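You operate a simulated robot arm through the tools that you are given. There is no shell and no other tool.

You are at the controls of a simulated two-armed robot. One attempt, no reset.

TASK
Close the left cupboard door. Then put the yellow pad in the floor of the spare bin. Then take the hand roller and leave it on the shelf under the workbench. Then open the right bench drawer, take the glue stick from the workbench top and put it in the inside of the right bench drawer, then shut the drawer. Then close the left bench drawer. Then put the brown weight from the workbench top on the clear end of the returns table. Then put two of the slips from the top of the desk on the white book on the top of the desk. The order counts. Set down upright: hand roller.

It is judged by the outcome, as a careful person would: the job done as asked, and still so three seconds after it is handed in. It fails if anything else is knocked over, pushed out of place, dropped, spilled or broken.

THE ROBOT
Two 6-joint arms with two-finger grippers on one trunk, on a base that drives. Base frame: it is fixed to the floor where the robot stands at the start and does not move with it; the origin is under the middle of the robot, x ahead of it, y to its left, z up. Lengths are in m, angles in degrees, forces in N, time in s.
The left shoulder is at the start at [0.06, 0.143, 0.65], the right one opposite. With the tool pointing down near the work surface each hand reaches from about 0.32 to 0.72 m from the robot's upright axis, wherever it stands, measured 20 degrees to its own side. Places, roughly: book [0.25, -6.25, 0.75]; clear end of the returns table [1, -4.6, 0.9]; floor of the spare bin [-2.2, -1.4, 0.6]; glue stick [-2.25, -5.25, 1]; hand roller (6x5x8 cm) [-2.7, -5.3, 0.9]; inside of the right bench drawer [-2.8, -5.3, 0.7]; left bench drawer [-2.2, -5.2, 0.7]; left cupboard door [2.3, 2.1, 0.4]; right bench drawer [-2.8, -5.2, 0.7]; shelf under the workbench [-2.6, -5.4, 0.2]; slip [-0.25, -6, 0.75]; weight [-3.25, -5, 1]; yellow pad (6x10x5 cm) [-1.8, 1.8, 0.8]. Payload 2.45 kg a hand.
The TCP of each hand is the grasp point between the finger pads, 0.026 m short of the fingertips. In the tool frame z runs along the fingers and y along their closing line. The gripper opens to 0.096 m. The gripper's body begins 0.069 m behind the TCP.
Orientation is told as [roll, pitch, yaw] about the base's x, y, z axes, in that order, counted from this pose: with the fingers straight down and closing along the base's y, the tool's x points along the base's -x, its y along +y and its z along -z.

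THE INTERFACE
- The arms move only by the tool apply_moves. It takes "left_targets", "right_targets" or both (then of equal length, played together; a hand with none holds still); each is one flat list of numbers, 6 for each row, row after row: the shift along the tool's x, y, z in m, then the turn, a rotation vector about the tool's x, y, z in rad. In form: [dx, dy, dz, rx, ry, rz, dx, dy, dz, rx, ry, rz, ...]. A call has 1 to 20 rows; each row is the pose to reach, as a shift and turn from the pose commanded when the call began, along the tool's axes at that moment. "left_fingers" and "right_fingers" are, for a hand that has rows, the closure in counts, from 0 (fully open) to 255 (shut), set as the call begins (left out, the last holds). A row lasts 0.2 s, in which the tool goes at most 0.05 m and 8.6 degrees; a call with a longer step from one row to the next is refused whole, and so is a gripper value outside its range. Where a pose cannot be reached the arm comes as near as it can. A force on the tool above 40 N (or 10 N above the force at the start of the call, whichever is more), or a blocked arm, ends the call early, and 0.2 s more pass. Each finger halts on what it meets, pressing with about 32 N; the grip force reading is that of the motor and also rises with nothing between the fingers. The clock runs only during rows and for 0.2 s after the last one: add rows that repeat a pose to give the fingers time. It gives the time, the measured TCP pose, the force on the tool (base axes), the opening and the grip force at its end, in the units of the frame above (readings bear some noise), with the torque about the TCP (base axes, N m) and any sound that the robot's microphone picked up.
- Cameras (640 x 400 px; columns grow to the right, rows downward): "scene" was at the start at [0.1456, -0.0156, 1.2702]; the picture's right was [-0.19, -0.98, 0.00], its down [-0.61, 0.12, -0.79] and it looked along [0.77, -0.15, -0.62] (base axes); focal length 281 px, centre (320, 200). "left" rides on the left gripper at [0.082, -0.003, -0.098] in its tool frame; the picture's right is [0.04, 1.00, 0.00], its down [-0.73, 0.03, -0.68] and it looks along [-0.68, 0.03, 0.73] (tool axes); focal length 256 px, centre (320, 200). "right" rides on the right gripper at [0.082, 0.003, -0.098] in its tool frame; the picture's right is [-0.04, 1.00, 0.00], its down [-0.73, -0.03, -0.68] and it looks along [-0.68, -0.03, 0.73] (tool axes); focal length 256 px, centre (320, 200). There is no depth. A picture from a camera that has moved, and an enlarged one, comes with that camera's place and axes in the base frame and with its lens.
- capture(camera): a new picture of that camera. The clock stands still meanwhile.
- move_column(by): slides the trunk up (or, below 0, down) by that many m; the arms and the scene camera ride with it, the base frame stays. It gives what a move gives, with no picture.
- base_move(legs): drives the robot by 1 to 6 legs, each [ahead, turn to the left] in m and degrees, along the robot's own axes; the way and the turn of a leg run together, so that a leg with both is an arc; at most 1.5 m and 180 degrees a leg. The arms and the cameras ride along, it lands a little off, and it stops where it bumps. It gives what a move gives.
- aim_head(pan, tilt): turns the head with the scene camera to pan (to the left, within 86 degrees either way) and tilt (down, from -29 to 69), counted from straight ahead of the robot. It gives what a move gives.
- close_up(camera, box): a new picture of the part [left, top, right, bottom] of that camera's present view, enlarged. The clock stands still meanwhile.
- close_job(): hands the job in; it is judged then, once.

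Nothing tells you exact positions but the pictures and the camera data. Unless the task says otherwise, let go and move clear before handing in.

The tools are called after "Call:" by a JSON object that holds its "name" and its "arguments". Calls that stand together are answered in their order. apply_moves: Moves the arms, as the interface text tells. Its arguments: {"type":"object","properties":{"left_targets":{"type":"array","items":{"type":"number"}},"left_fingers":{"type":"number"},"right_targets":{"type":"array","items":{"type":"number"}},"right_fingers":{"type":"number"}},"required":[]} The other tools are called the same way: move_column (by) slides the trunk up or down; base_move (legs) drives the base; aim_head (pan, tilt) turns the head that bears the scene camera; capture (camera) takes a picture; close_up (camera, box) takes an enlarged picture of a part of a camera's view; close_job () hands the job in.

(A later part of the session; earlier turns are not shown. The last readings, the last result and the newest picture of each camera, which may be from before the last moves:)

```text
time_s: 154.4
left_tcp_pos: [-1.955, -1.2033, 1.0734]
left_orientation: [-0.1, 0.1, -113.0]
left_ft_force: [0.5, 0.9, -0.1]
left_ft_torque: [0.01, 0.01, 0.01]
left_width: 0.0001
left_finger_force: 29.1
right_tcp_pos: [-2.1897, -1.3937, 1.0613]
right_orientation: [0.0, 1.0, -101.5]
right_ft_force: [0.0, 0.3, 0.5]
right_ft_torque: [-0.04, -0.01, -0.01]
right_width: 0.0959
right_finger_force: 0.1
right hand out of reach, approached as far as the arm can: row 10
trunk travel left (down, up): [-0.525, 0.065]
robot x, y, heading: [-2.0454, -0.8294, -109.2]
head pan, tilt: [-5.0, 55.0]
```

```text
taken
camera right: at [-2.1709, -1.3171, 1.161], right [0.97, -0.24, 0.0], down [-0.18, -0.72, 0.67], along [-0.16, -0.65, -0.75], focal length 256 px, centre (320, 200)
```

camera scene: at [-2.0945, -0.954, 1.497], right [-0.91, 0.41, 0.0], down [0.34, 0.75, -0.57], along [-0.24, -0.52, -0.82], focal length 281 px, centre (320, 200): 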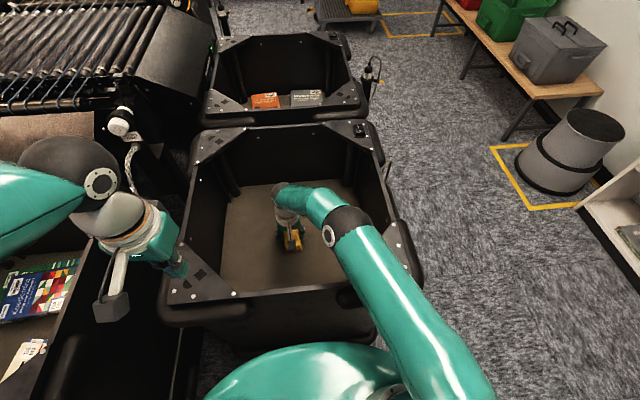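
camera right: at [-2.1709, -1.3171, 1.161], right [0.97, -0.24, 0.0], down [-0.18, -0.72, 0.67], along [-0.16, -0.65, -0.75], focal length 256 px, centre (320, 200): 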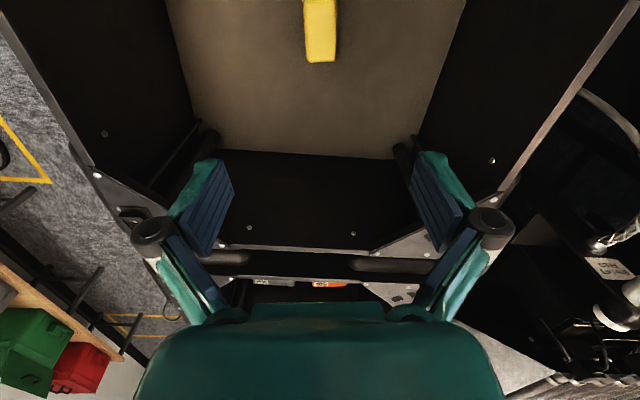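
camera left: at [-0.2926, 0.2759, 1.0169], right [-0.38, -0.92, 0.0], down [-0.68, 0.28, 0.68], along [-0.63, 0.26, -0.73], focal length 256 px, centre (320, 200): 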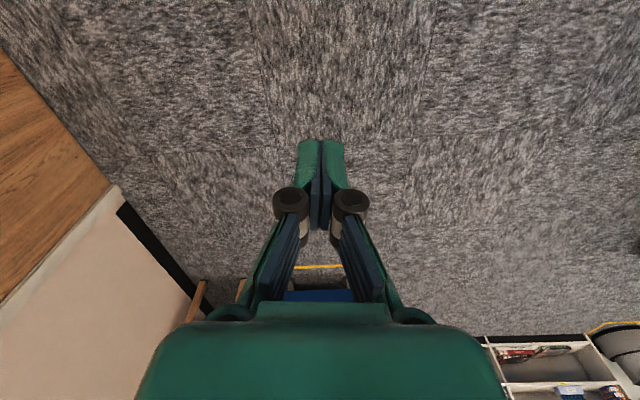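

The yellow pad is lying on the floor of the spare bin. I draw the right hand back in, then go round the bins on their right side toward the workbench at the far wall.

Call:
{"name": "apply_moves", "arguments": {"left_targets": [0, -0.01, 0, 0, 0, -0.01, 0, -0.02, 0, 0, 0, -0.02, 0, -0.03, 0, 0, 0, -0.03, 0, -0.04, 0, 0, 0, -0.045, 0, -0.05, 0, 0, 0, -0.055, 0, -0.05, 0, 0, 0, -0.065], "right_targets": [0.034, -0.029, 0, 0, 0, 0.022, 0.068, -0.058, 0, 0, 0, 0.044, 0.103, -0.086, 0, 0, 0, 0.067, 0.137, -0.115, 0, 0, 0, 0.09, 0.171, -0.144, 0, 0, 0, 0.112, 0.2056, -0.173, 0, 0, 0, 0.134]}}

Call:
{"name": "base_move", "arguments": {"legs": [[-0.6, 0], [0, -25], [0, -25]]}}

Call:
{"name": "aim_head", "arguments": {"pan": 30, "tilt": 30}}

Call:
{"name": "capture", "arguments": {"camera": "scene"}}

```text
time_s: 155.8
left_tcp_pos: [-2.001, -1.1848, 1.0748]
left_orientation: [-0.1, 0.0, -109.4]
left_ft_force: [-0.2, 0.2, 0.6]
left_ft_torque: [-0.04, 0.02, 0.0]
left_width: 0.0
left_finger_force: 28.2
right_tcp_pos: [-2.3183, -1.154, 1.0658]
right_orientation: [-0.1, 0.8, -109.2]
right_ft_force: [0.9, 0.5, -0.1]
right_ft_torque: [-0.06, -0.01, -0.04]
right_width: 0.0962
right_finger_force: 0.0
trunk travel left (down, up): [-0.525, 0.065]
robot x, y, heading: [-2.0436, -0.8336, -109.4]
head pan, tilt: [-5.0, 55.0]
```

```text
time_s: 162.1
left_tcp_pos: [-2.088, -0.5346, 1.0746]
left_orientation: [-0.2, 0.0, -158.5]
left_ft_force: [-0.6, 0.3, 1.5]
left_ft_torque: [-0.04, -0.03, 0.02]
left_width: 0.0001
left_finger_force: 28.5
right_tcp_pos: [-2.273, -0.2757, 1.0656]
right_orientation: [-0.1, 0.9, -158.5]
right_ft_force: [-0.1, 0.0, 0.0]
right_ft_torque: [0.04, -0.02, -0.01]
right_width: 0.0959
right_finger_force: 0.0
trunk travel left (down, up): [-0.525, 0.065]
robot x, y, heading: [-1.8346, -0.2959, -158.7]
head pan, tilt: [-5.0, 55.0]
```

```text
time_s: 163.1
left_tcp_pos: [-2.088, -0.534, 1.074]
left_orientation: [-0.2, 0.0, -158.5]
left_ft_force: [0.5, 0.2, -0.1]
left_ft_torque: [0.01, -0.02, -0.03]
left_width: 0.0001
left_finger_force: 28.7
right_tcp_pos: [-2.273, -0.2738, 1.066]
right_orientation: [-0.1, 0.9, -158.4]
right_ft_force: [-0.2, -0.2, -0.2]
right_ft_torque: [0.03, -0.04, 0.0]
right_width: 0.0961
right_finger_force: 0.1
trunk travel left (down, up): [-0.525, 0.065]
robot x, y, heading: [-1.8356, -0.2942, -158.5]
head pan, tilt: [30.0, 30.0]
```

```text
taken
camera scene: at [-1.9526, -0.3863, 1.5329], right [-0.78, 0.62, 0.0], down [0.31, 0.39, -0.87], along [-0.54, -0.68, -0.5], focal length 281 px, centre (320, 200)
```

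scene: 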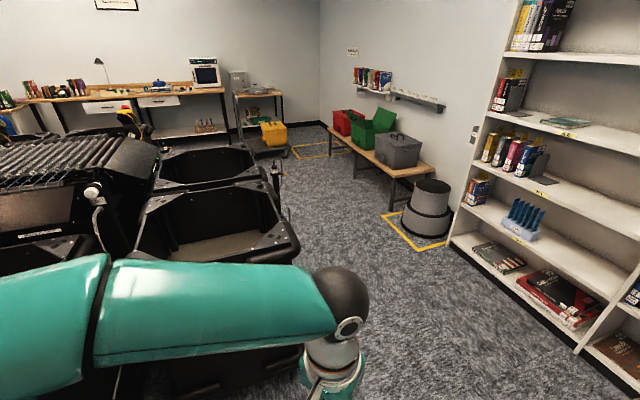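

The lane between the bins and the bench with the coloured boxes is open. I drive down it.

Call:
{"name": "base_move", "arguments": {"legs": [[0.8, 0], [0.6, 50], [0.9, 0]]}}

Call:
{"name": "aim_head", "arguments": {"pan": 15, "tilt": 20}}

Call:
{"name": "capture", "arguments": {"camera": "scene"}}

```text
time_s: 174.9
left_tcp_pos: [-3.27, -2.1992, 1.0738]
left_orientation: [-0.1, 0.1, -109.7]
left_ft_force: [-0.4, 0.2, 0.2]
left_ft_torque: [-0.01, 0.0, 0.03]
left_width: 0.0
left_finger_force: 28.0
right_tcp_pos: [-3.5851, -2.169, 1.0649]
right_orientation: [-0.1, 1.0, -109.7]
right_ft_force: [-0.5, -0.7, 0.3]
right_ft_torque: [-0.01, 0.03, 0.03]
right_width: 0.0959
right_finger_force: 0.0
trunk travel left (down, up): [-0.525, 0.065]
robot x, y, heading: [-3.2832, -1.8567, -109.6]
head pan, tilt: [30.0, 30.0]
```

```text
time_s: 175.7
left_tcp_pos: [-3.2699, -2.1988, 1.0738]
left_orientation: [-0.1, 0.1, -109.7]
left_ft_force: [-0.1, -0.3, -0.5]
left_ft_torque: [-0.02, 0.0, 0.0]
left_width: 0.0003
left_finger_force: 27.9
right_tcp_pos: [-3.5844, -2.1683, 1.0652]
right_orientation: [-0.1, 0.9, -109.5]
right_ft_force: [-0.6, -0.8, -0.8]
right_ft_torque: [-0.06, 0.0, 0.03]
right_width: 0.0958
right_finger_force: 0.1
trunk travel left (down, up): [-0.525, 0.065]
robot x, y, heading: [-3.2858, -1.8548, -109.6]
head pan, tilt: [15.0, 20.0]
```

```text
taken
camera scene: at [-3.3135, -2.0037, 1.5489], right [-1.0, 0.08, 0.0], down [0.03, 0.34, -0.94], along [-0.08, -0.94, -0.34], focal length 281 px, centre (320, 200)
```

scene: 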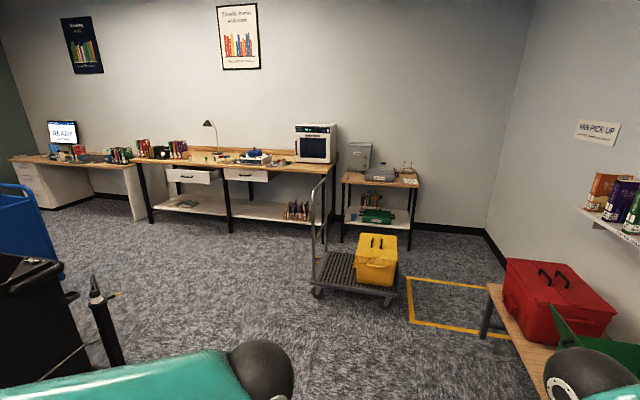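

The workbench stands at the far wall with its left drawer open, the right drawer closed, and a shelf below. A platform trolley with a yellow box stands in front of its right end; I zoom in.

Call:
{"name": "close_up", "arguments": {"camera": "scene", "box": [100, 110, 340, 260]}}

Call:
{"name": "close_up", "arguments": {"camera": "scene", "box": [200, 110, 320, 190]}}

```text
2.67 times, centred on (220, 185) of scene
camera zoom: at [-3.3135, -2.0037, 1.5489], right [-1.0, 0.08, 0.0], down [0.03, 0.34, -0.94], along [-0.08, -0.94, -0.34], focal length 749 px, centre (587, 240)
```

zoom: 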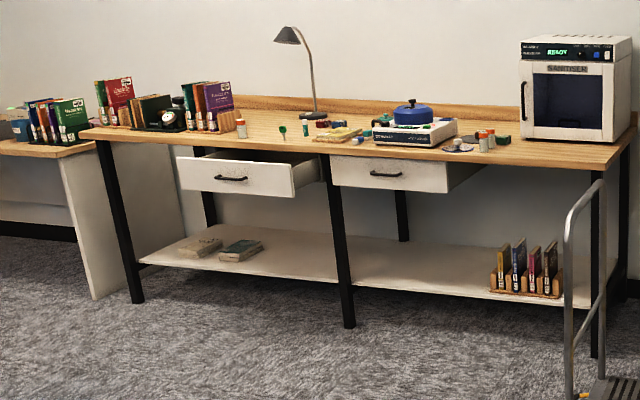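

```text
5.00 times, centred on (260, 150) of scene
camera zoom: at [-3.3135, -2.0037, 1.5489], right [-1.0, 0.08, 0.0], down [0.03, 0.34, -0.94], along [-0.08, -0.94, -0.34], focal length 1404 px, centre (620, 450)
```

zoom: 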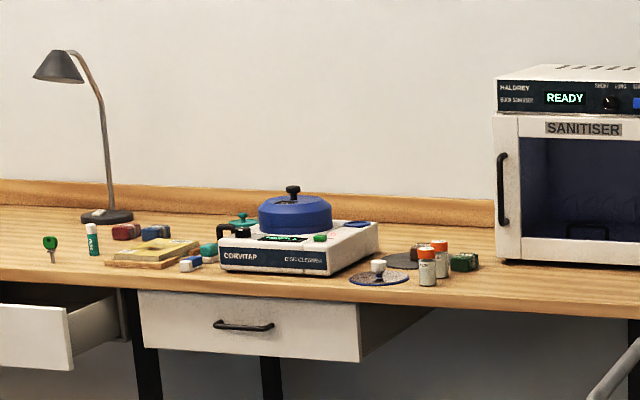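

I place the bench front edge through about [-2.47, -5.22], running parallel to the room, top near z 0.86. I drive round the bins toward a spot in front of the bench centre.

Call:
{"name": "base_move", "arguments": {"legs": [[0.6, 0], [0, 25], [0, 25]]}}

Call:
{"name": "base_move", "arguments": {"legs": [[1.2, 0]]}}

Call:
{"name": "aim_head", "arguments": {"pan": -30, "tilt": 20}}

Call:
{"name": "capture", "arguments": {"camera": "scene"}}

```text
time_s: 181.9
left_tcp_pos: [-3.2146, -2.6281, 1.0741]
left_orientation: [-0.1, 0.0, -59.8]
left_ft_force: [0.1, 0.3, 0.7]
left_ft_torque: [0.0, 0.01, -0.01]
left_width: 0.0002
left_finger_force: 29.0
right_tcp_pos: [-3.4421, -2.8513, 1.0668]
right_orientation: [0.0, 0.9, -59.7]
right_ft_force: [0.0, -0.2, -0.6]
right_ft_torque: [0.04, -0.02, 0.01]
right_width: 0.0961
right_finger_force: 0.1
trunk travel left (down, up): [-0.525, 0.065]
robot x, y, heading: [-3.5102, -2.4289, -59.7]
head pan, tilt: [15.0, 20.0]
```

```text
time_s: 188.2
left_tcp_pos: [-2.6168, -3.6884, 1.0756]
left_orientation: [-0.1, 0.1, -60.7]
left_ft_force: [0.6, -0.9, 0.0]
left_ft_torque: [0.0, 0.01, 0.03]
left_width: 0.0
left_finger_force: 28.4
right_tcp_pos: [-2.8463, -3.9066, 1.0666]
right_orientation: [-0.1, 0.8, -60.7]
right_ft_force: [0.0, -0.2, -0.6]
right_ft_torque: [-0.01, 0.0, 0.02]
right_width: 0.0956
right_finger_force: 0.1
trunk travel left (down, up): [-0.525, 0.065]
robot x, y, heading: [-2.9078, -3.4906, -60.9]
head pan, tilt: [15.0, 20.0]
```

```text
time_s: 189.3
left_tcp_pos: [-2.6168, -3.6877, 1.0749]
left_orientation: [-0.1, 0.1, -60.6]
left_ft_force: [0.3, 0.6, -0.8]
left_ft_torque: [0.0, 0.01, 0.02]
left_width: 0.0
left_finger_force: 28.2
right_tcp_pos: [-2.847, -3.9054, 1.0674]
right_orientation: [-0.1, 0.9, -60.7]
right_ft_force: [-0.2, 0.4, -0.1]
right_ft_torque: [-0.02, 0.03, -0.01]
right_width: 0.0959
right_finger_force: 0.1
trunk travel left (down, up): [-0.525, 0.065]
robot x, y, heading: [-2.91, -3.4885, -60.7]
head pan, tilt: [-30.0, 20.0]
```

```text
taken
camera scene: at [-2.8803, -3.6328, 1.549], right [-1.0, 0.01, 0.0], down [0.0, 0.34, -0.94], along [-0.01, -0.94, -0.34], focal length 281 px, centre (320, 200)
```

scene: 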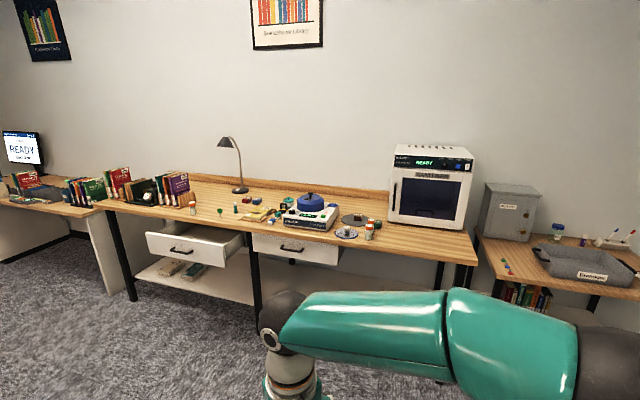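

Call:
{"name": "close_up", "arguments": {"camera": "scene", "box": [150, 160, 310, 260]}}

Call:
{"name": "close_up", "arguments": {"camera": "scene", "box": [270, 170, 430, 270]}}

```text
4.00 times, centred on (230, 210) of scene
camera zoom: at [-2.8803, -3.6328, 1.549], right [-1.0, 0.01, 0.0], down [0.0, 0.34, -0.94], along [-0.01, -0.94, -0.34], focal length 1123 px, centre (680, 160)
```

zoom: 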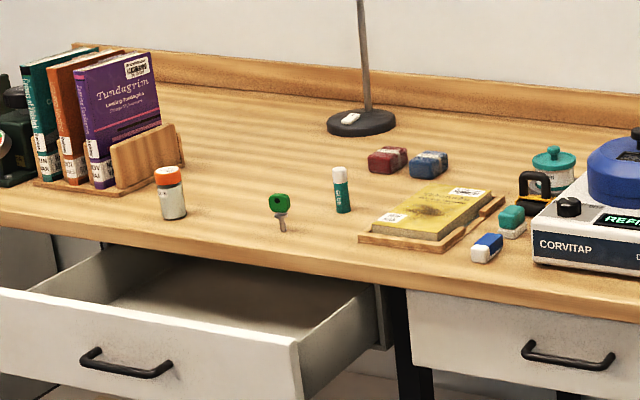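

```text
4.00 times, centred on (350, 220) of scene
camera zoom: at [-2.8803, -3.6328, 1.549], right [-1.0, 0.01, 0.0], down [0.0, 0.34, -0.94], along [-0.01, -0.94, -0.34], focal length 1123 px, centre (200, 120)
```

zoom: 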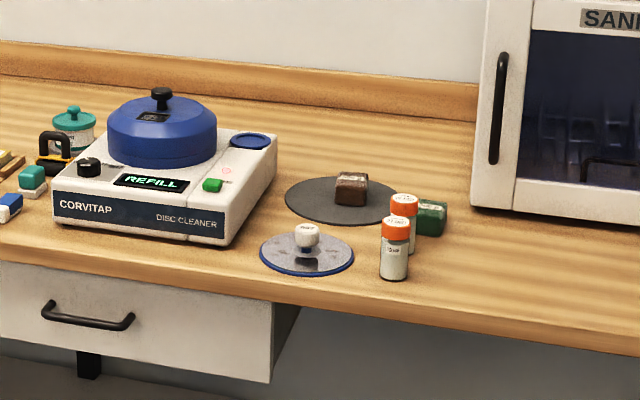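

I can now identify things: the hand roller is the black-handled yellow piece beside the disc cleaner, at about [-2.665, -5.31]. The glue stick is the teal tube with a white cap, and the brown weight sits on the dark disc. I move closer to the bench.

Call:
{"name": "base_move", "arguments": {"legs": [[0, -9], [0.93, 0], [0, -20], [0, -18]]}}

Call:
{"name": "aim_head", "arguments": {"pan": 0, "tilt": 40}}

Call:
{"name": "capture", "arguments": {"camera": "scene"}}

```text
time_s: 197.3
left_tcp_pos: [-2.5384, -4.7153, 1.0762]
left_orientation: [-0.1, 0.2, -107.9]
left_ft_force: [0.5, 0.3, 0.2]
left_ft_torque: [0.01, 0.02, -0.02]
left_width: 0.0001
left_finger_force: 28.2
right_tcp_pos: [-2.8548, -4.692, 1.0679]
right_orientation: [0.0, 0.9, -107.9]
right_ft_force: [0.4, -0.5, -0.6]
right_ft_torque: [0.01, 0.0, 0.0]
right_width: 0.0959
right_finger_force: 0.1
trunk travel left (down, up): [-0.525, 0.065]
robot x, y, heading: [-2.5628, -4.3713, -107.7]
head pan, tilt: [-30.0, 20.0]
```

```text
time_s: 198.2
left_tcp_pos: [-2.5378, -4.7154, 1.0759]
left_orientation: [-0.1, 0.1, -107.8]
left_ft_force: [-0.3, 1.1, -0.6]
left_ft_torque: [-0.02, -0.01, 0.0]
left_width: 0.0005
left_finger_force: 28.9
right_tcp_pos: [-2.8552, -4.6937, 1.0672]
right_orientation: [-0.1, 0.9, -107.9]
right_ft_force: [1.1, 0.0, -0.7]
right_ft_torque: [0.0, -0.01, -0.05]
right_width: 0.0961
right_finger_force: 0.0
trunk travel left (down, up): [-0.525, 0.065]
robot x, y, heading: [-2.5633, -4.3711, -107.4]
head pan, tilt: [0.0, 40.0]
```

```text
taken
camera scene: at [-2.6093, -4.5092, 1.5176], right [-0.95, 0.31, 0.0], down [0.2, 0.61, -0.77], along [-0.23, -0.73, -0.64], focal length 281 px, centre (320, 200)
```

scene: 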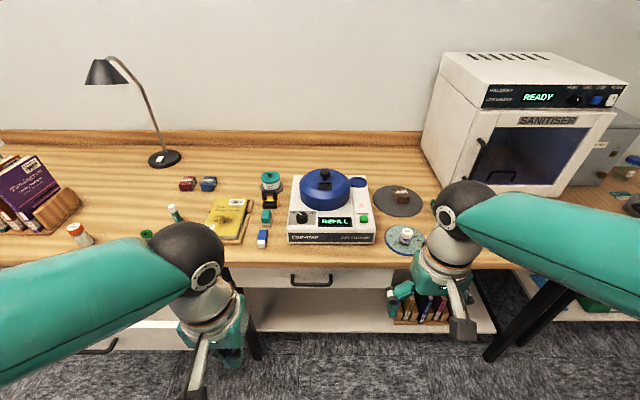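

Call:
{"name": "close_up", "arguments": {"camera": "scene", "box": [200, 160, 320, 260]}}

Call:
{"name": "close_up", "arguments": {"camera": "scene", "box": [220, 240, 520, 360]}}

```text
4.00 times, centred on (260, 210) of scene
camera zoom: at [-2.6093, -4.5092, 1.5176], right [-0.95, 0.31, 0.0], down [0.2, 0.61, -0.77], along [-0.23, -0.73, -0.64], focal length 1123 px, centre (560, 160)
```

zoom: 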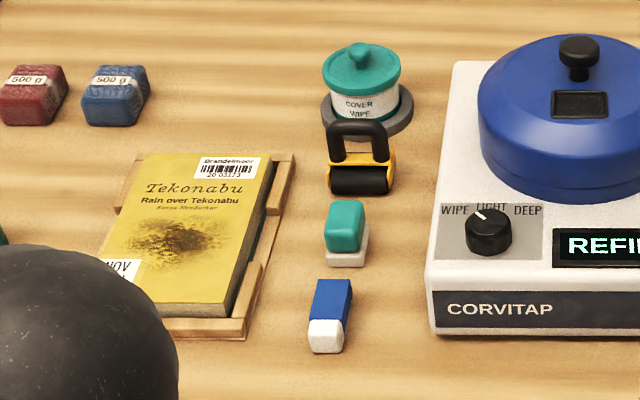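

```text
2.13 times, centred on (370, 300) of scene
camera zoom: at [-2.6093, -4.5092, 1.5176], right [-0.95, 0.31, 0.0], down [0.2, 0.61, -0.77], along [-0.23, -0.73, -0.64], focal length 599 px, centre (213, -13)
```

zoom: 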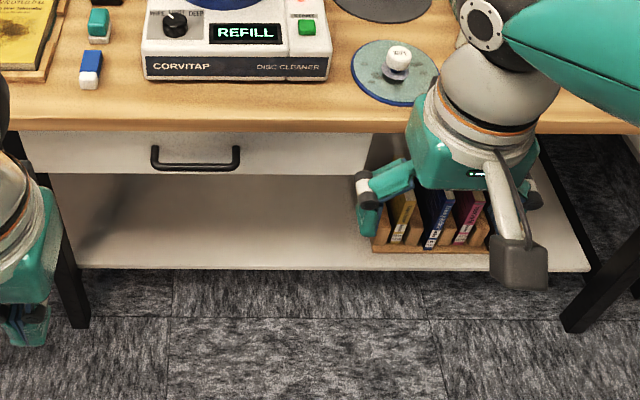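

The roller stands upright: black U-handle on top, yellow frame, black roller below, with a teal jar behind it and two erasers in front. I take both hand-camera views to triangulate heights.

Call:
{"name": "capture", "arguments": {"camera": "right"}}

Call:
{"name": "capture", "arguments": {"camera": "left"}}

```text
taken
camera right: at [-2.8278, -4.619, 1.1663], right [0.94, -0.35, 0.0], down [-0.26, -0.7, 0.67], along [-0.23, -0.63, -0.74], focal length 256 px, centre (320, 200)
```

right: 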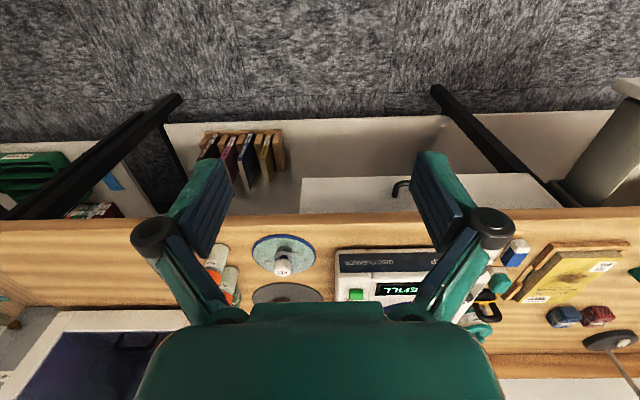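

```text
taken
camera left: at [-2.5154, -4.6354, 1.1742], right [0.96, -0.27, 0.0], down [-0.2, -0.71, 0.68], along [-0.18, -0.65, -0.74], focal length 256 px, centre (320, 200)
```

left: 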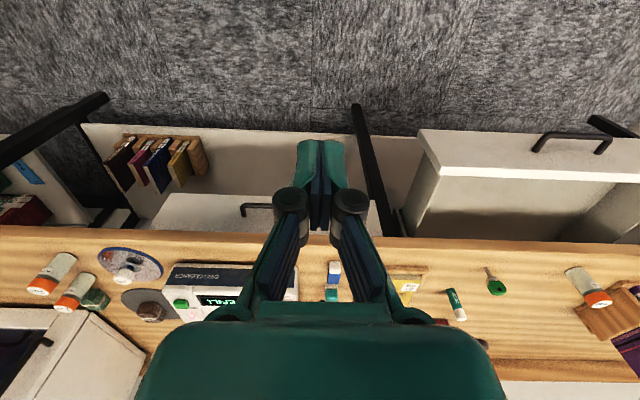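

Triangulation puts the bench top at z 0.86 and the roller's centre near [-2.667, -5.28]. I shift right and closer so the left hand can both take the roller and reach the shelf below.

Call:
{"name": "base_move", "arguments": {"legs": [[0, -26], [0.29, 0], [0, 26]]}}

Call:
{"name": "aim_head", "arguments": {"pan": 15, "tilt": 45}}

Call:
{"name": "capture", "arguments": {"camera": "scene"}}

Call:
{"name": "capture", "arguments": {"camera": "left"}}

```text
time_s: 203.2
left_tcp_pos: [-2.7365, -4.9216, 1.0757]
left_orientation: [-0.1, 0.2, -107.5]
left_ft_force: [0.6, -0.1, -0.4]
left_ft_torque: [0.0, 0.0, -0.02]
left_width: 0.0
left_finger_force: 28.5
right_tcp_pos: [-3.0536, -4.9021, 1.0674]
right_orientation: [-0.2, 1.0, -107.6]
right_ft_force: [-0.6, 1.1, -0.3]
right_ft_torque: [0.01, 0.0, 0.01]
right_width: 0.0961
right_finger_force: 0.2
trunk travel left (down, up): [-0.525, 0.065]
robot x, y, heading: [-2.7825, -4.575, -107.6]
head pan, tilt: [0.0, 40.0]
```

```text
time_s: 204.0
left_tcp_pos: [-2.7384, -4.9214, 1.0759]
left_orientation: [-0.2, 0.0, -107.6]
left_ft_force: [0.4, -0.2, -0.9]
left_ft_torque: [-0.01, -0.01, -0.03]
left_width: 0.0
left_finger_force: 28.6
right_tcp_pos: [-3.0534, -4.9026, 1.0668]
right_orientation: [0.0, 0.9, -107.6]
right_ft_force: [-0.5, 0.3, 0.4]
right_ft_torque: [0.01, -0.02, 0.0]
right_width: 0.0958
right_finger_force: 0.1
trunk travel left (down, up): [-0.525, 0.065]
robot x, y, heading: [-2.7809, -4.5773, -107.7]
head pan, tilt: [15.0, 45.0]
```

```text
taken
camera scene: at [-2.802, -4.7119, 1.5103], right [-1.0, 0.04, 0.0], down [0.03, 0.71, -0.71], along [-0.03, -0.71, -0.71], focal length 281 px, centre (320, 200)
```

scene: 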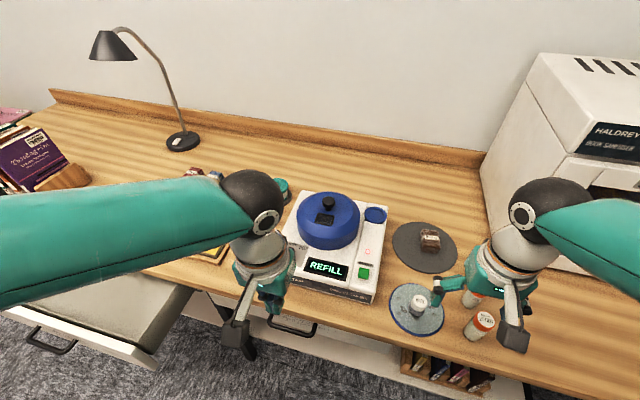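

```text
taken
camera left: at [-2.7151, -4.8419, 1.1748], right [0.96, -0.26, 0.0], down [-0.19, -0.71, 0.68], along [-0.18, -0.65, -0.74], focal length 256 px, centre (320, 200)
```

left: 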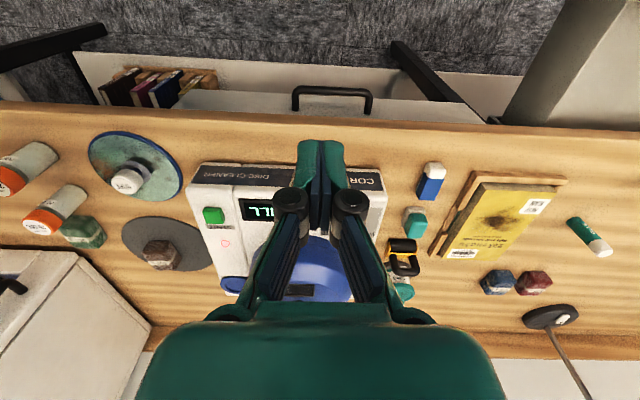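

The roller checks out at about [-2.668, -5.28]. I tilt the left hand 45° forward with the fingers partly open and bring it to a standoff in front of and above the roller.

Call:
{"name": "apply_moves", "arguments": {"left_targets": [-0.0272, 0.0218, 0.0084, 0, -0.0982, 0, -0.0544, 0.0435, 0.0168, 0, -0.1964, 0, -0.0816, 0.0653, 0.0251, 0, -0.2945, 0, -0.1088, 0.087, 0.0335, 0, -0.3927, 0, -0.136, 0.1088, 0.0419, 0, -0.4909, 0, -0.1632, 0.1305, 0.0503, 0, -0.5891, 0, -0.1904, 0.1523, 0.0586, 0, -0.6872, 0, -0.2176, 0.174, 0.067, 0, -0.7854, 0, -0.2176, 0.174, 0.067, 0, -0.7854, 0], "left_fingers": 50}}

Call:
{"name": "capture", "arguments": {"camera": "left"}}

Call:
{"name": "capture", "arguments": {"camera": "scene"}}

```text
time_s: 206.0
left_tcp_pos: [-2.6375, -5.1801, 1.0098]
left_orientation: [-0.3, -44.9, -107.4]
left_ft_force: [0.0, -0.8, -0.1]
left_ft_torque: [-0.01, 0.03, 0.05]
left_width: 0.0771
left_finger_force: 0.1
left hand out of reach, approached as far as the arm can: row 8
right_tcp_pos: [-3.0529, -4.9017, 1.0689]
right_orientation: [-0.2, 0.9, -107.6]
right_ft_force: [-0.8, 0.2, -0.4]
right_ft_torque: [0.0, -0.02, -0.04]
right_width: 0.0959
right_finger_force: 0.0
trunk travel left (down, up): [-0.525, 0.065]
robot x, y, heading: [-2.78, -4.5746, -107.2]
head pan, tilt: [15.0, 45.0]
```

```text
taken
camera left: at [-2.6015, -5.0579, 1.0201], right [0.96, -0.27, -0.03], down [0.02, -0.05, 1.0], along [-0.28, -0.96, -0.04], focal length 256 px, centre (320, 200)
```

left: 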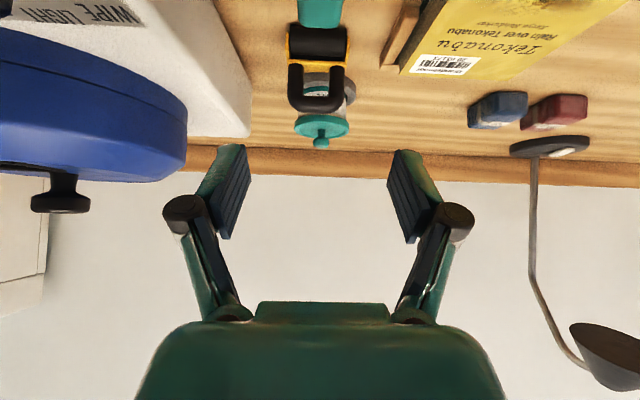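

```text
taken
camera scene: at [-2.8011, -4.7123, 1.5103], right [-1.0, 0.04, 0.0], down [0.03, 0.71, -0.71], along [-0.03, -0.71, -0.71], focal length 281 px, centre (320, 200)
```

scene: 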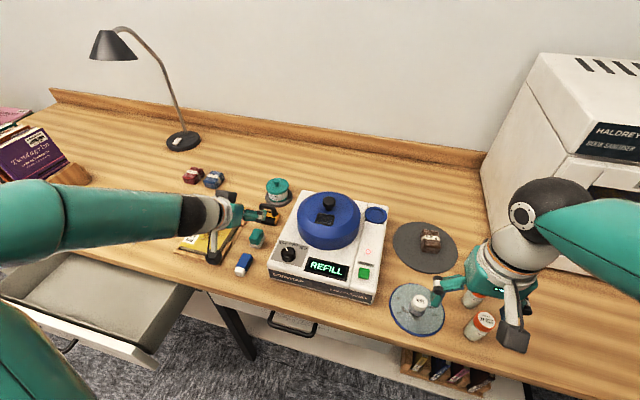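

The roller is centred between the fingers in the left view, top at z 0.93. I advance along the tool axis 0.14 m to straddle it.

Call:
{"name": "apply_moves", "arguments": {"left_targets": [0, 0, 0.03, 0, 0, 0, 0, 0, 0.06, 0, 0, 0, 0, 0, 0.09, 0, 0, 0, 0, 0, 0.115, 0, 0, 0, 0, 0, 0.135, 0, 0, 0]}}

Call:
{"name": "capture", "arguments": {"camera": "left"}}

Call:
{"name": "close_up", "arguments": {"camera": "scene", "box": [160, 140, 320, 300]}}

```text
time_s: 207.2
left_tcp_pos: [-2.6646, -5.2723, 0.9139]
left_orientation: [-0.2, -44.9, -107.4]
left_ft_force: [0.4, -0.3, 0.7]
left_ft_torque: [-0.01, 0.0, -0.02]
left_width: 0.077
left_finger_force: 0.1
right_tcp_pos: [-3.0532, -4.9022, 1.0682]
right_orientation: [-0.1, 0.9, -107.5]
right_ft_force: [0.3, -1.0, 0.3]
right_ft_torque: [0.01, 0.0, -0.02]
right_width: 0.0961
right_finger_force: 0.0
trunk travel left (down, up): [-0.525, 0.065]
robot x, y, heading: [-2.7825, -4.5745, -107.5]
head pan, tilt: [15.0, 45.0]
```

```text
taken
camera left: at [-2.6295, -5.1485, 0.9256], right [0.96, -0.28, -0.03], down [0.02, -0.05, 1.0], along [-0.28, -0.96, -0.04], focal length 256 px, centre (320, 200)
```

left: 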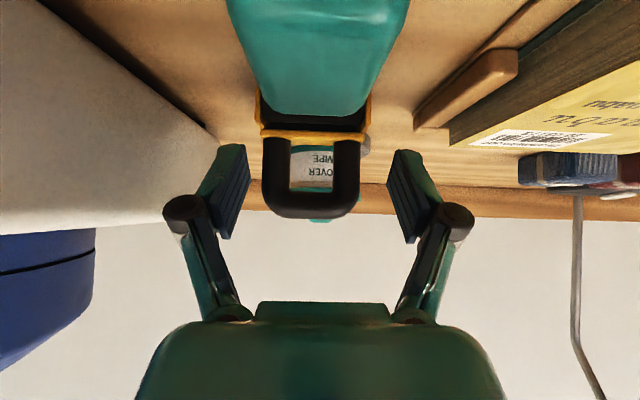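

```text
2.50 times, centred on (240, 220) of scene
camera zoom: at [-2.8013, -4.7132, 1.5102], right [-1.0, 0.04, 0.0], down [0.03, 0.71, -0.71], along [-0.03, -0.71, -0.71], focal length 702 px, centre (520, 150)
```

zoom: 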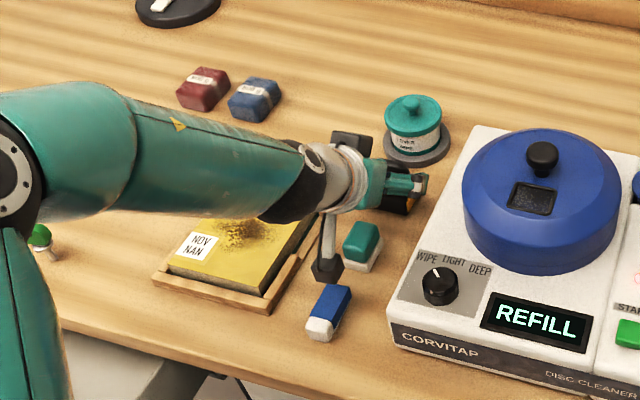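

The fingers straddle the U-handle, about 4 mm off centre. I nudge across, go 1 cm deeper and close on it.

Call:
{"name": "apply_moves", "arguments": {"left_targets": [0, -0.004, 0.005, 0, 0, 0, 0, -0.004, 0.01, 0, 0, 0]}}

Call:
{"name": "apply_moves", "arguments": {"left_targets": [0, 0, 0, 0, 0, 0, 0, 0, 0, 0, 0, 0, 0, 0, 0, 0, 0, 0, 0, 0, 0, 0, 0, 0], "left_fingers": 255}}

Call:
{"name": "capture", "arguments": {"camera": "left"}}

```text
time_s: 207.8
left_tcp_pos: [-2.6715, -5.2768, 0.9064]
left_orientation: [-0.2, -44.9, -107.5]
left_ft_force: [-0.8, 0.3, 0.4]
left_ft_torque: [0.0, 0.0, 0.02]
left_width: 0.0773
left_finger_force: 0.2
right_tcp_pos: [-3.0534, -4.902, 1.0671]
right_orientation: [-0.1, 0.9, -107.6]
right_ft_force: [-0.4, 0.2, -0.5]
right_ft_torque: [-0.01, 0.01, -0.03]
right_width: 0.0963
right_finger_force: 0.1
trunk travel left (down, up): [-0.525, 0.065]
robot x, y, heading: [-2.7807, -4.5778, -107.6]
head pan, tilt: [15.0, 45.0]
```

```text
time_s: 208.8
left_tcp_pos: [-2.6721, -5.2772, 0.9064]
left_orientation: [-0.1, -44.9, -107.5]
left_ft_force: [-0.7, 0.4, 0.3]
left_ft_torque: [-0.01, -0.02, -0.04]
left_width: 0.0546
left_finger_force: 31.9
right_tcp_pos: [-3.0527, -4.9024, 1.0681]
right_orientation: [-0.2, 0.9, -107.6]
right_ft_force: [-0.7, -0.9, 0.0]
right_ft_torque: [0.01, 0.0, 0.03]
right_width: 0.0963
right_finger_force: 0.1
trunk travel left (down, up): [-0.525, 0.065]
robot x, y, heading: [-2.782, -4.5739, -107.4]
head pan, tilt: [15.0, 45.0]
```

```text
taken
camera left: at [-2.6359, -5.1544, 0.9184], right [0.96, -0.28, -0.03], down [0.02, -0.05, 1.0], along [-0.28, -0.96, -0.04], focal length 256 px, centre (320, 200)
```

left: 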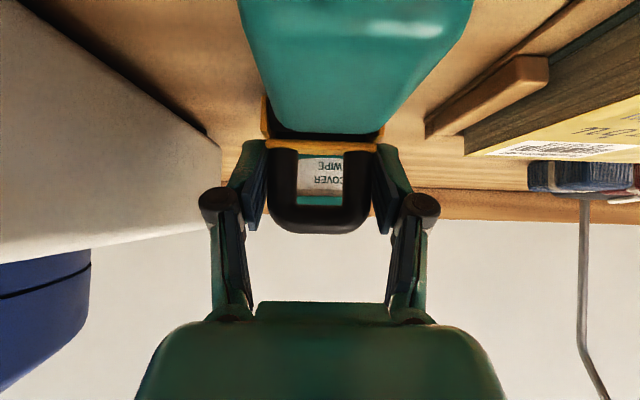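

The roller is gripped at 55 mm. I lift it straight up 0.12 m and then draw it back toward me.

Call:
{"name": "apply_moves", "arguments": {"left_targets": [-0.014, 0, -0.014, 0, 0, 0, -0.035, 0, -0.035, 0, 0, 0, -0.06, 0, -0.06, 0, 0, 0, -0.085, 0, -0.085, 0, 0, 0, -0.085, 0, -0.085, 0, 0, 0]}}

Call:
{"name": "capture", "arguments": {"camera": "left"}}

Call:
{"name": "capture", "arguments": {"camera": "scene"}}

```text
time_s: 210.0
left_tcp_pos: [-2.6723, -5.2789, 1.026]
left_orientation: [-0.2, -44.9, -107.5]
left_ft_force: [-0.2, -1.0, -2.6]
left_ft_torque: [0.0, 0.0, -0.02]
left_width: 0.0547
left_finger_force: 31.9
right_tcp_pos: [-3.0538, -4.9027, 1.0672]
right_orientation: [-0.2, 0.8, -107.7]
right_ft_force: [0.3, -0.4, 1.0]
right_ft_torque: [0.02, 0.02, -0.03]
right_width: 0.096
right_finger_force: 0.1
trunk travel left (down, up): [-0.525, 0.065]
robot x, y, heading: [-2.7784, -4.576, -107.6]
head pan, tilt: [15.0, 45.0]
```

```text
taken
camera left: at [-2.6362, -5.1564, 1.038], right [0.96, -0.28, -0.03], down [0.02, -0.05, 1.0], along [-0.28, -0.96, -0.04], focal length 256 px, centre (320, 200)
```

left: 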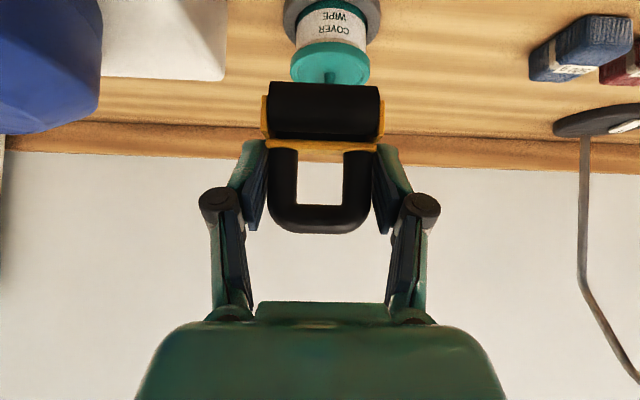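

```text
taken
camera scene: at [-2.8011, -4.7131, 1.5102], right [-1.0, 0.04, 0.0], down [0.03, 0.71, -0.71], along [-0.03, -0.71, -0.71], focal length 281 px, centre (320, 200)
```

scene: 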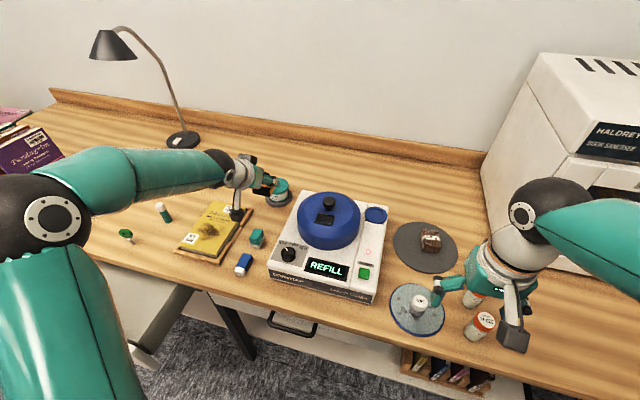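

The roller hangs upright from the tilted hand. I draw it in, back the robot 0.35 m away from the bench, and lower the trunk fully.

Call:
{"name": "apply_moves", "arguments": {"left_targets": [0.021, -0.0266, -0.021, 0, 0, 0, 0.042, -0.0532, -0.042, 0, 0, 0, 0.063, -0.0798, -0.063, 0, 0, 0, 0.084, -0.1064, -0.084, 0, 0, 0, 0.105, -0.133, -0.105, 0, 0, 0, 0.126, -0.1596, -0.126, 0, 0, 0, 0.147, -0.1862, -0.147, 0, 0, 0, 0.168, -0.213, -0.168, 0, 0, 0]}}

Call:
{"name": "base_move", "arguments": {"legs": [[-0.38, 0]]}}

Call:
{"name": "move_column", "arguments": {"by": -0.52}}

Call:
{"name": "aim_head", "arguments": {"pan": 0, "tilt": 35}}

Call:
{"name": "capture", "arguments": {"camera": "scene"}}

```text
time_s: 211.8
left_tcp_pos: [-2.8066, -4.9888, 1.027]
left_orientation: [-0.1, -44.7, -107.6]
left_ft_force: [0.7, -0.1, -0.7]
left_ft_torque: [-0.01, -0.02, 0.0]
left_width: 0.0547
left_finger_force: 32.0
left hand out of reach, approached as far as the arm can: row 8
right_tcp_pos: [-3.0538, -4.9016, 1.0676]
right_orientation: [-0.1, 1.0, -107.6]
right_ft_force: [-0.3, -0.5, -0.3]
right_ft_torque: [0.01, -0.01, 0.02]
right_width: 0.0964
right_finger_force: 0.0
trunk travel left (down, up): [-0.525, 0.065]
robot x, y, heading: [-2.7758, -4.5758, -107.5]
head pan, tilt: [15.0, 45.0]
```

```text
time_s: 214.2
left_tcp_pos: [-2.6914, -4.6227, 1.0283]
left_orientation: [-0.1, -44.8, -107.8]
left_ft_force: [1.1, 0.4, -1.5]
left_ft_torque: [0.06, 0.03, 0.02]
left_width: 0.0546
left_finger_force: 32.2
right_tcp_pos: [-2.9376, -4.533, 1.0687]
right_orientation: [-0.1, 0.7, -107.8]
right_ft_force: [0.7, 0.6, -0.6]
right_ft_torque: [-0.04, 0.01, 0.0]
right_width: 0.0959
right_finger_force: 0.0
trunk travel left (down, up): [-0.525, 0.065]
robot x, y, heading: [-2.664, -4.2072, -107.7]
head pan, tilt: [15.0, 45.0]
```

```text
refused: -0.52 is not a number from -0.4 to 0.4
```

```text
time_s: 215.0
left_tcp_pos: [-2.6899, -4.6231, 1.0282]
left_orientation: [-0.2, -44.6, -107.8]
left_ft_force: [0.2, 0.5, -1.8]
left_ft_torque: [0.01, 0.04, 0.03]
left_width: 0.0546
left_finger_force: 31.7
right_tcp_pos: [-2.9386, -4.5351, 1.0682]
right_orientation: [-0.2, 0.9, -107.8]
right_ft_force: [0.0, -0.2, -0.5]
right_ft_torque: [-0.02, 0.0, 0.01]
right_width: 0.0961
right_finger_force: 0.1
trunk travel left (down, up): [-0.525, 0.065]
robot x, y, heading: [-2.6618, -4.2058, -107.8]
head pan, tilt: [0.0, 35.0]
```

```text
taken
camera scene: at [-2.7091, -4.3485, 1.525], right [-0.95, 0.31, 0.0], down [0.18, 0.55, -0.82], along [-0.25, -0.78, -0.57], focal length 281 px, centre (320, 200)
```

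scene: 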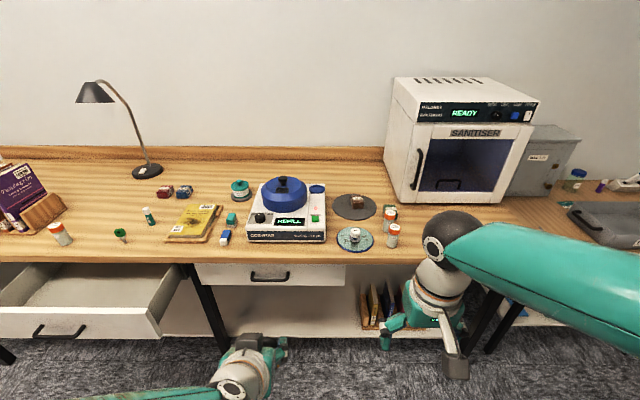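

The roller hand is clear of the bench edge. I lower the trunk in two steps.

Call:
{"name": "move_column", "arguments": {"by": -0.3}}

Call:
{"name": "move_column", "arguments": {"by": -0.22}}

Call:
{"name": "capture", "arguments": {"camera": "scene"}}

Call:
{"name": "capture", "arguments": {"camera": "left"}}

```text
time_s: 218.0
left_tcp_pos: [-2.6905, -4.624, 0.7285]
left_orientation: [-0.1, -44.7, -107.7]
left_ft_force: [0.4, 0.9, -1.1]
left_ft_torque: [0.03, 0.0, -0.02]
left_width: 0.0547
left_finger_force: 31.8
right_tcp_pos: [-2.9393, -4.5348, 0.7677]
right_orientation: [0.0, 0.8, -107.9]
right_ft_force: [0.3, -0.3, 0.4]
right_ft_torque: [-0.02, 0.02, 0.01]
right_width: 0.0959
right_finger_force: 0.1
trunk travel left (down, up): [-0.225, 0.365]
robot x, y, heading: [-2.6619, -4.2087, -107.9]
head pan, tilt: [0.0, 35.0]
```

```text
time_s: 220.3
left_tcp_pos: [-2.6911, -4.6231, 0.5078]
left_orientation: [-0.1, -44.8, -107.8]
left_ft_force: [1.2, -0.5, -1.6]
left_ft_torque: [-0.01, 0.01, 0.02]
left_width: 0.0547
left_finger_force: 32.2
right_tcp_pos: [-2.9382, -4.5341, 0.5486]
right_orientation: [-0.1, 0.9, -107.9]
right_ft_force: [0.3, -0.2, 0.0]
right_ft_torque: [-0.01, -0.01, 0.0]
right_width: 0.096
right_finger_force: 0.1
trunk travel left (down, up): [-0.005, 0.585]
robot x, y, heading: [-2.6652, -4.2081, -107.8]
head pan, tilt: [0.0, 35.0]
```

```text
taken
camera scene: at [-2.7091, -4.3482, 1.0051], right [-0.95, 0.31, 0.0], down [0.18, 0.55, -0.82], along [-0.25, -0.78, -0.57], focal length 281 px, centre (320, 200)
```

scene: 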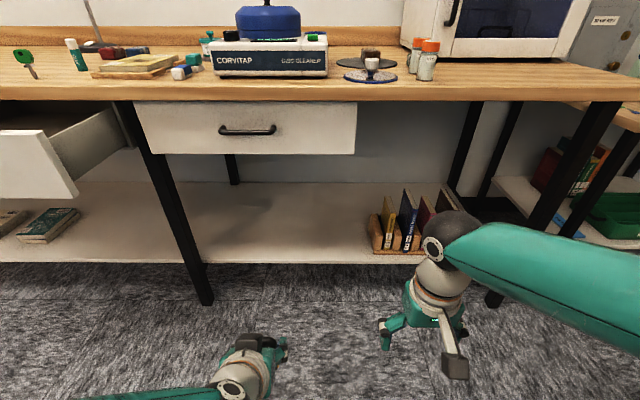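

```text
taken
camera left: at [-2.6542, -4.5007, 0.5201], right [0.96, -0.28, -0.03], down [0.02, -0.05, 1.0], along [-0.28, -0.96, -0.04], focal length 256 px, centre (320, 200)
```

left: 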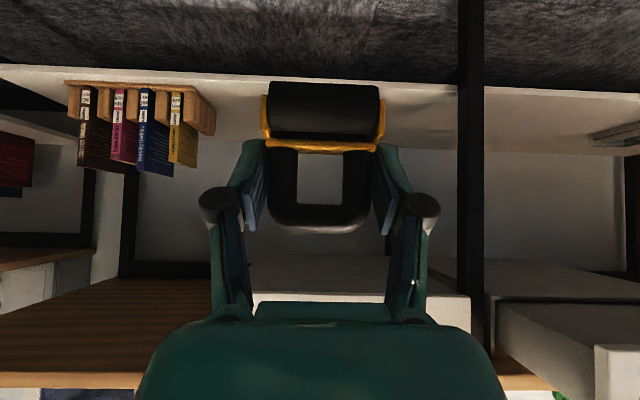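

The lower view shows the shelf, top near z 0.21, free between the middle leg and the book rack, and straight ahead of my left hand. I lower the roller hand to pass beneath the drawer and tuck the right hand aside.

Call:
{"name": "apply_moves", "arguments": {"left_targets": [0.03, 0, 0.03, 0, 0, 0, 0.06, 0, 0.06, 0, 0, 0, 0.09, 0, 0.09, 0, 0, 0, 0.12, 0, 0.12, 0, 0, 0, 0.1414, 0, 0.1414, 0, 0, 0], "right_targets": [0.02, -0.03, 0, 0, 0, 0, 0.04, -0.06, 0, 0, 0, 0, 0.06, -0.09, 0, 0, 0, 0, 0.08, -0.12, 0, 0, 0, 0, 0.1, -0.15, 0, 0, 0, 0]}}

Call:
{"name": "capture", "arguments": {"camera": "left"}}

Call:
{"name": "capture", "arguments": {"camera": "scene"}}

```text
time_s: 221.5
left_tcp_pos: [-2.7108, -4.6438, 0.2978]
left_orientation: [-0.2, -44.7, -107.8]
left_ft_force: [0.2, -0.4, -1.8]
left_ft_torque: [0.01, 0.02, 0.02]
left_width: 0.0548
left_finger_force: 31.8
left hand out of reach, approached as far as the arm can: row 1, 2, 3, 4, 5
right_tcp_pos: [-3.0504, -4.3913, 0.5495]
right_orientation: [-0.2, 0.9, -107.9]
right_ft_force: [0.2, -0.7, -0.3]
right_ft_torque: [0.0, 0.03, 0.01]
right_width: 0.096
right_finger_force: 0.1
trunk travel left (down, up): [-0.005, 0.585]
robot x, y, heading: [-2.6664, -4.2071, -108.1]
head pan, tilt: [0.0, 35.0]
```

```text
taken
camera left: at [-2.6742, -4.5217, 0.3103], right [0.96, -0.28, -0.03], down [0.02, -0.05, 1.0], along [-0.28, -0.96, -0.04], focal length 256 px, centre (320, 200)
```

left: 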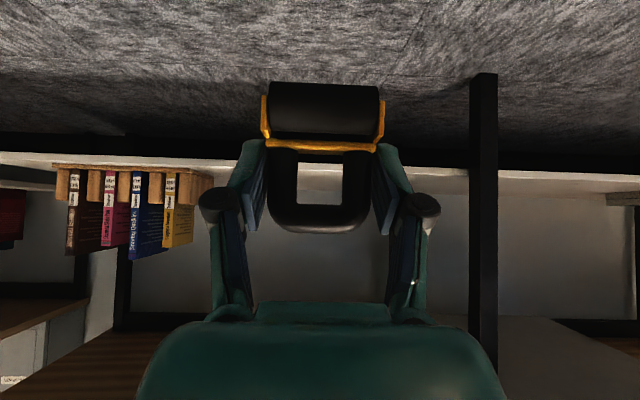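

```text
taken
camera scene: at [-2.709, -4.3483, 1.0051], right [-0.95, 0.31, 0.0], down [0.18, 0.55, -0.82], along [-0.25, -0.78, -0.57], focal length 281 px, centre (320, 200)
```

scene: 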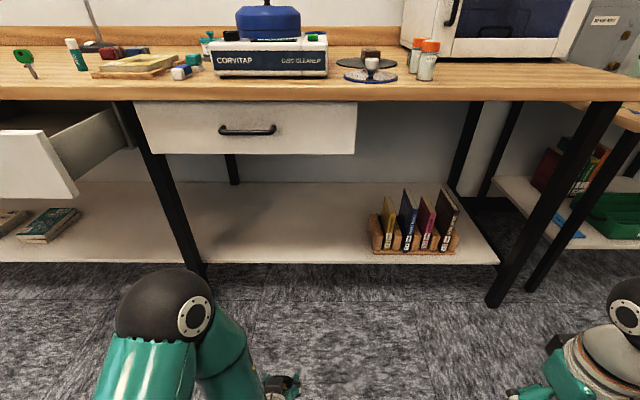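

I zoom the left view on the shelf edge to pin its top height.

Call:
{"name": "close_up", "arguments": {"camera": "left", "box": [360, 120, 480, 220]}}

Call:
{"name": "close_up", "arguments": {"camera": "scene", "box": [180, 160, 400, 290]}}

```text
4.00 times, centred on (420, 170) of left
camera zoom: at [-2.6742, -4.5217, 0.3103], right [0.96, -0.28, -0.03], down [0.02, -0.05, 1.0], along [-0.28, -0.96, -0.04], focal length 1024 px, centre (-80, 320)
```

zoom: 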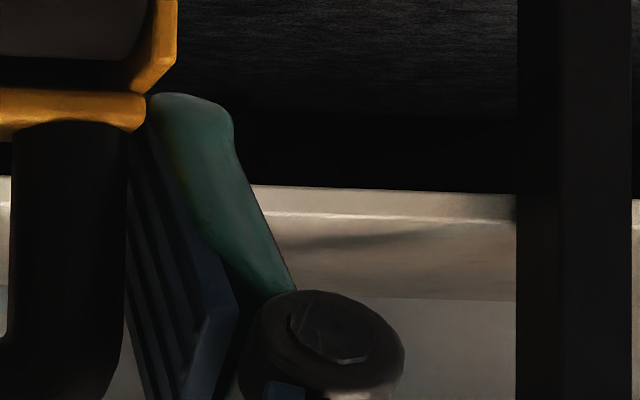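

```text
2.91 times, centred on (290, 225) of scene
camera zoom: at [-2.709, -4.3483, 1.0051], right [-0.95, 0.31, 0.0], down [0.18, 0.55, -0.82], along [-0.25, -0.78, -0.57], focal length 817 px, centre (407, 127)
```

zoom: 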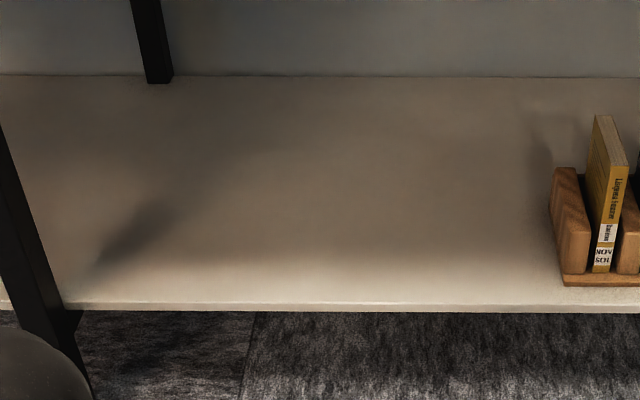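

The shelf top is at z 0.217 and its front edge 0.1 m behind the bench edge. I stretch the arm forward first, here in the open, so the elbow comes down, and then check it.

Call:
{"name": "apply_moves", "arguments": {"left_targets": [-0.0283, 0, 0.0283, 0, 0, 0, -0.0566, 0, 0.0566, 0, 0, 0, -0.085, 0, 0.085, 0, 0, 0, -0.113, 0, 0.113, 0, 0, 0, -0.1414, 0, 0.1414, 0, 0, 0, -0.1414, 0, 0.1414, 0, 0, 0]}}

Call:
{"name": "aim_head", "arguments": {"pan": 15, "tilt": 50}}

Call:
{"name": "capture", "arguments": {"camera": "scene"}}

```text
time_s: 222.9
left_tcp_pos: [-2.7728, -4.8342, 0.296]
left_orientation: [0.0, -44.7, -107.8]
left_ft_force: [0.4, -0.1, -0.4]
left_ft_torque: [-0.04, 0.03, -0.01]
left_width: 0.0546
left_finger_force: 32.0
right_tcp_pos: [-3.0513, -4.3924, 0.5496]
right_orientation: [-0.2, 0.9, -107.8]
right_ft_force: [-0.4, -0.4, -0.5]
right_ft_torque: [0.03, -0.02, -0.03]
right_width: 0.0959
right_finger_force: 0.0
trunk travel left (down, up): [-0.005, 0.585]
robot x, y, heading: [-2.6634, -4.2059, -108.0]
head pan, tilt: [0.0, 35.0]
```

```text
time_s: 223.7
left_tcp_pos: [-2.7733, -4.8349, 0.2967]
left_orientation: [-0.1, -44.7, -107.8]
left_ft_force: [-0.4, -0.5, -1.2]
left_ft_torque: [0.01, 0.0, 0.0]
left_width: 0.0545
left_finger_force: 32.1
right_tcp_pos: [-3.0499, -4.3933, 0.549]
right_orientation: [-0.1, 1.0, -107.8]
right_ft_force: [-0.1, -0.6, 0.7]
right_ft_torque: [0.0, -0.01, 0.0]
right_width: 0.0961
right_finger_force: 0.0
trunk travel left (down, up): [-0.005, 0.585]
robot x, y, heading: [-2.6623, -4.2065, -107.9]
head pan, tilt: [15.0, 50.0]
```

```text
taken
camera scene: at [-2.686, -4.3415, 0.9834], right [-1.0, 0.05, 0.0], down [0.04, 0.77, -0.64], along [-0.03, -0.64, -0.77], focal length 281 px, centre (320, 200)
```

scene: 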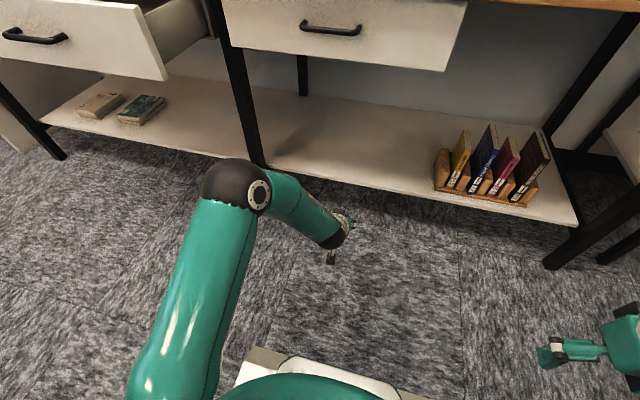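

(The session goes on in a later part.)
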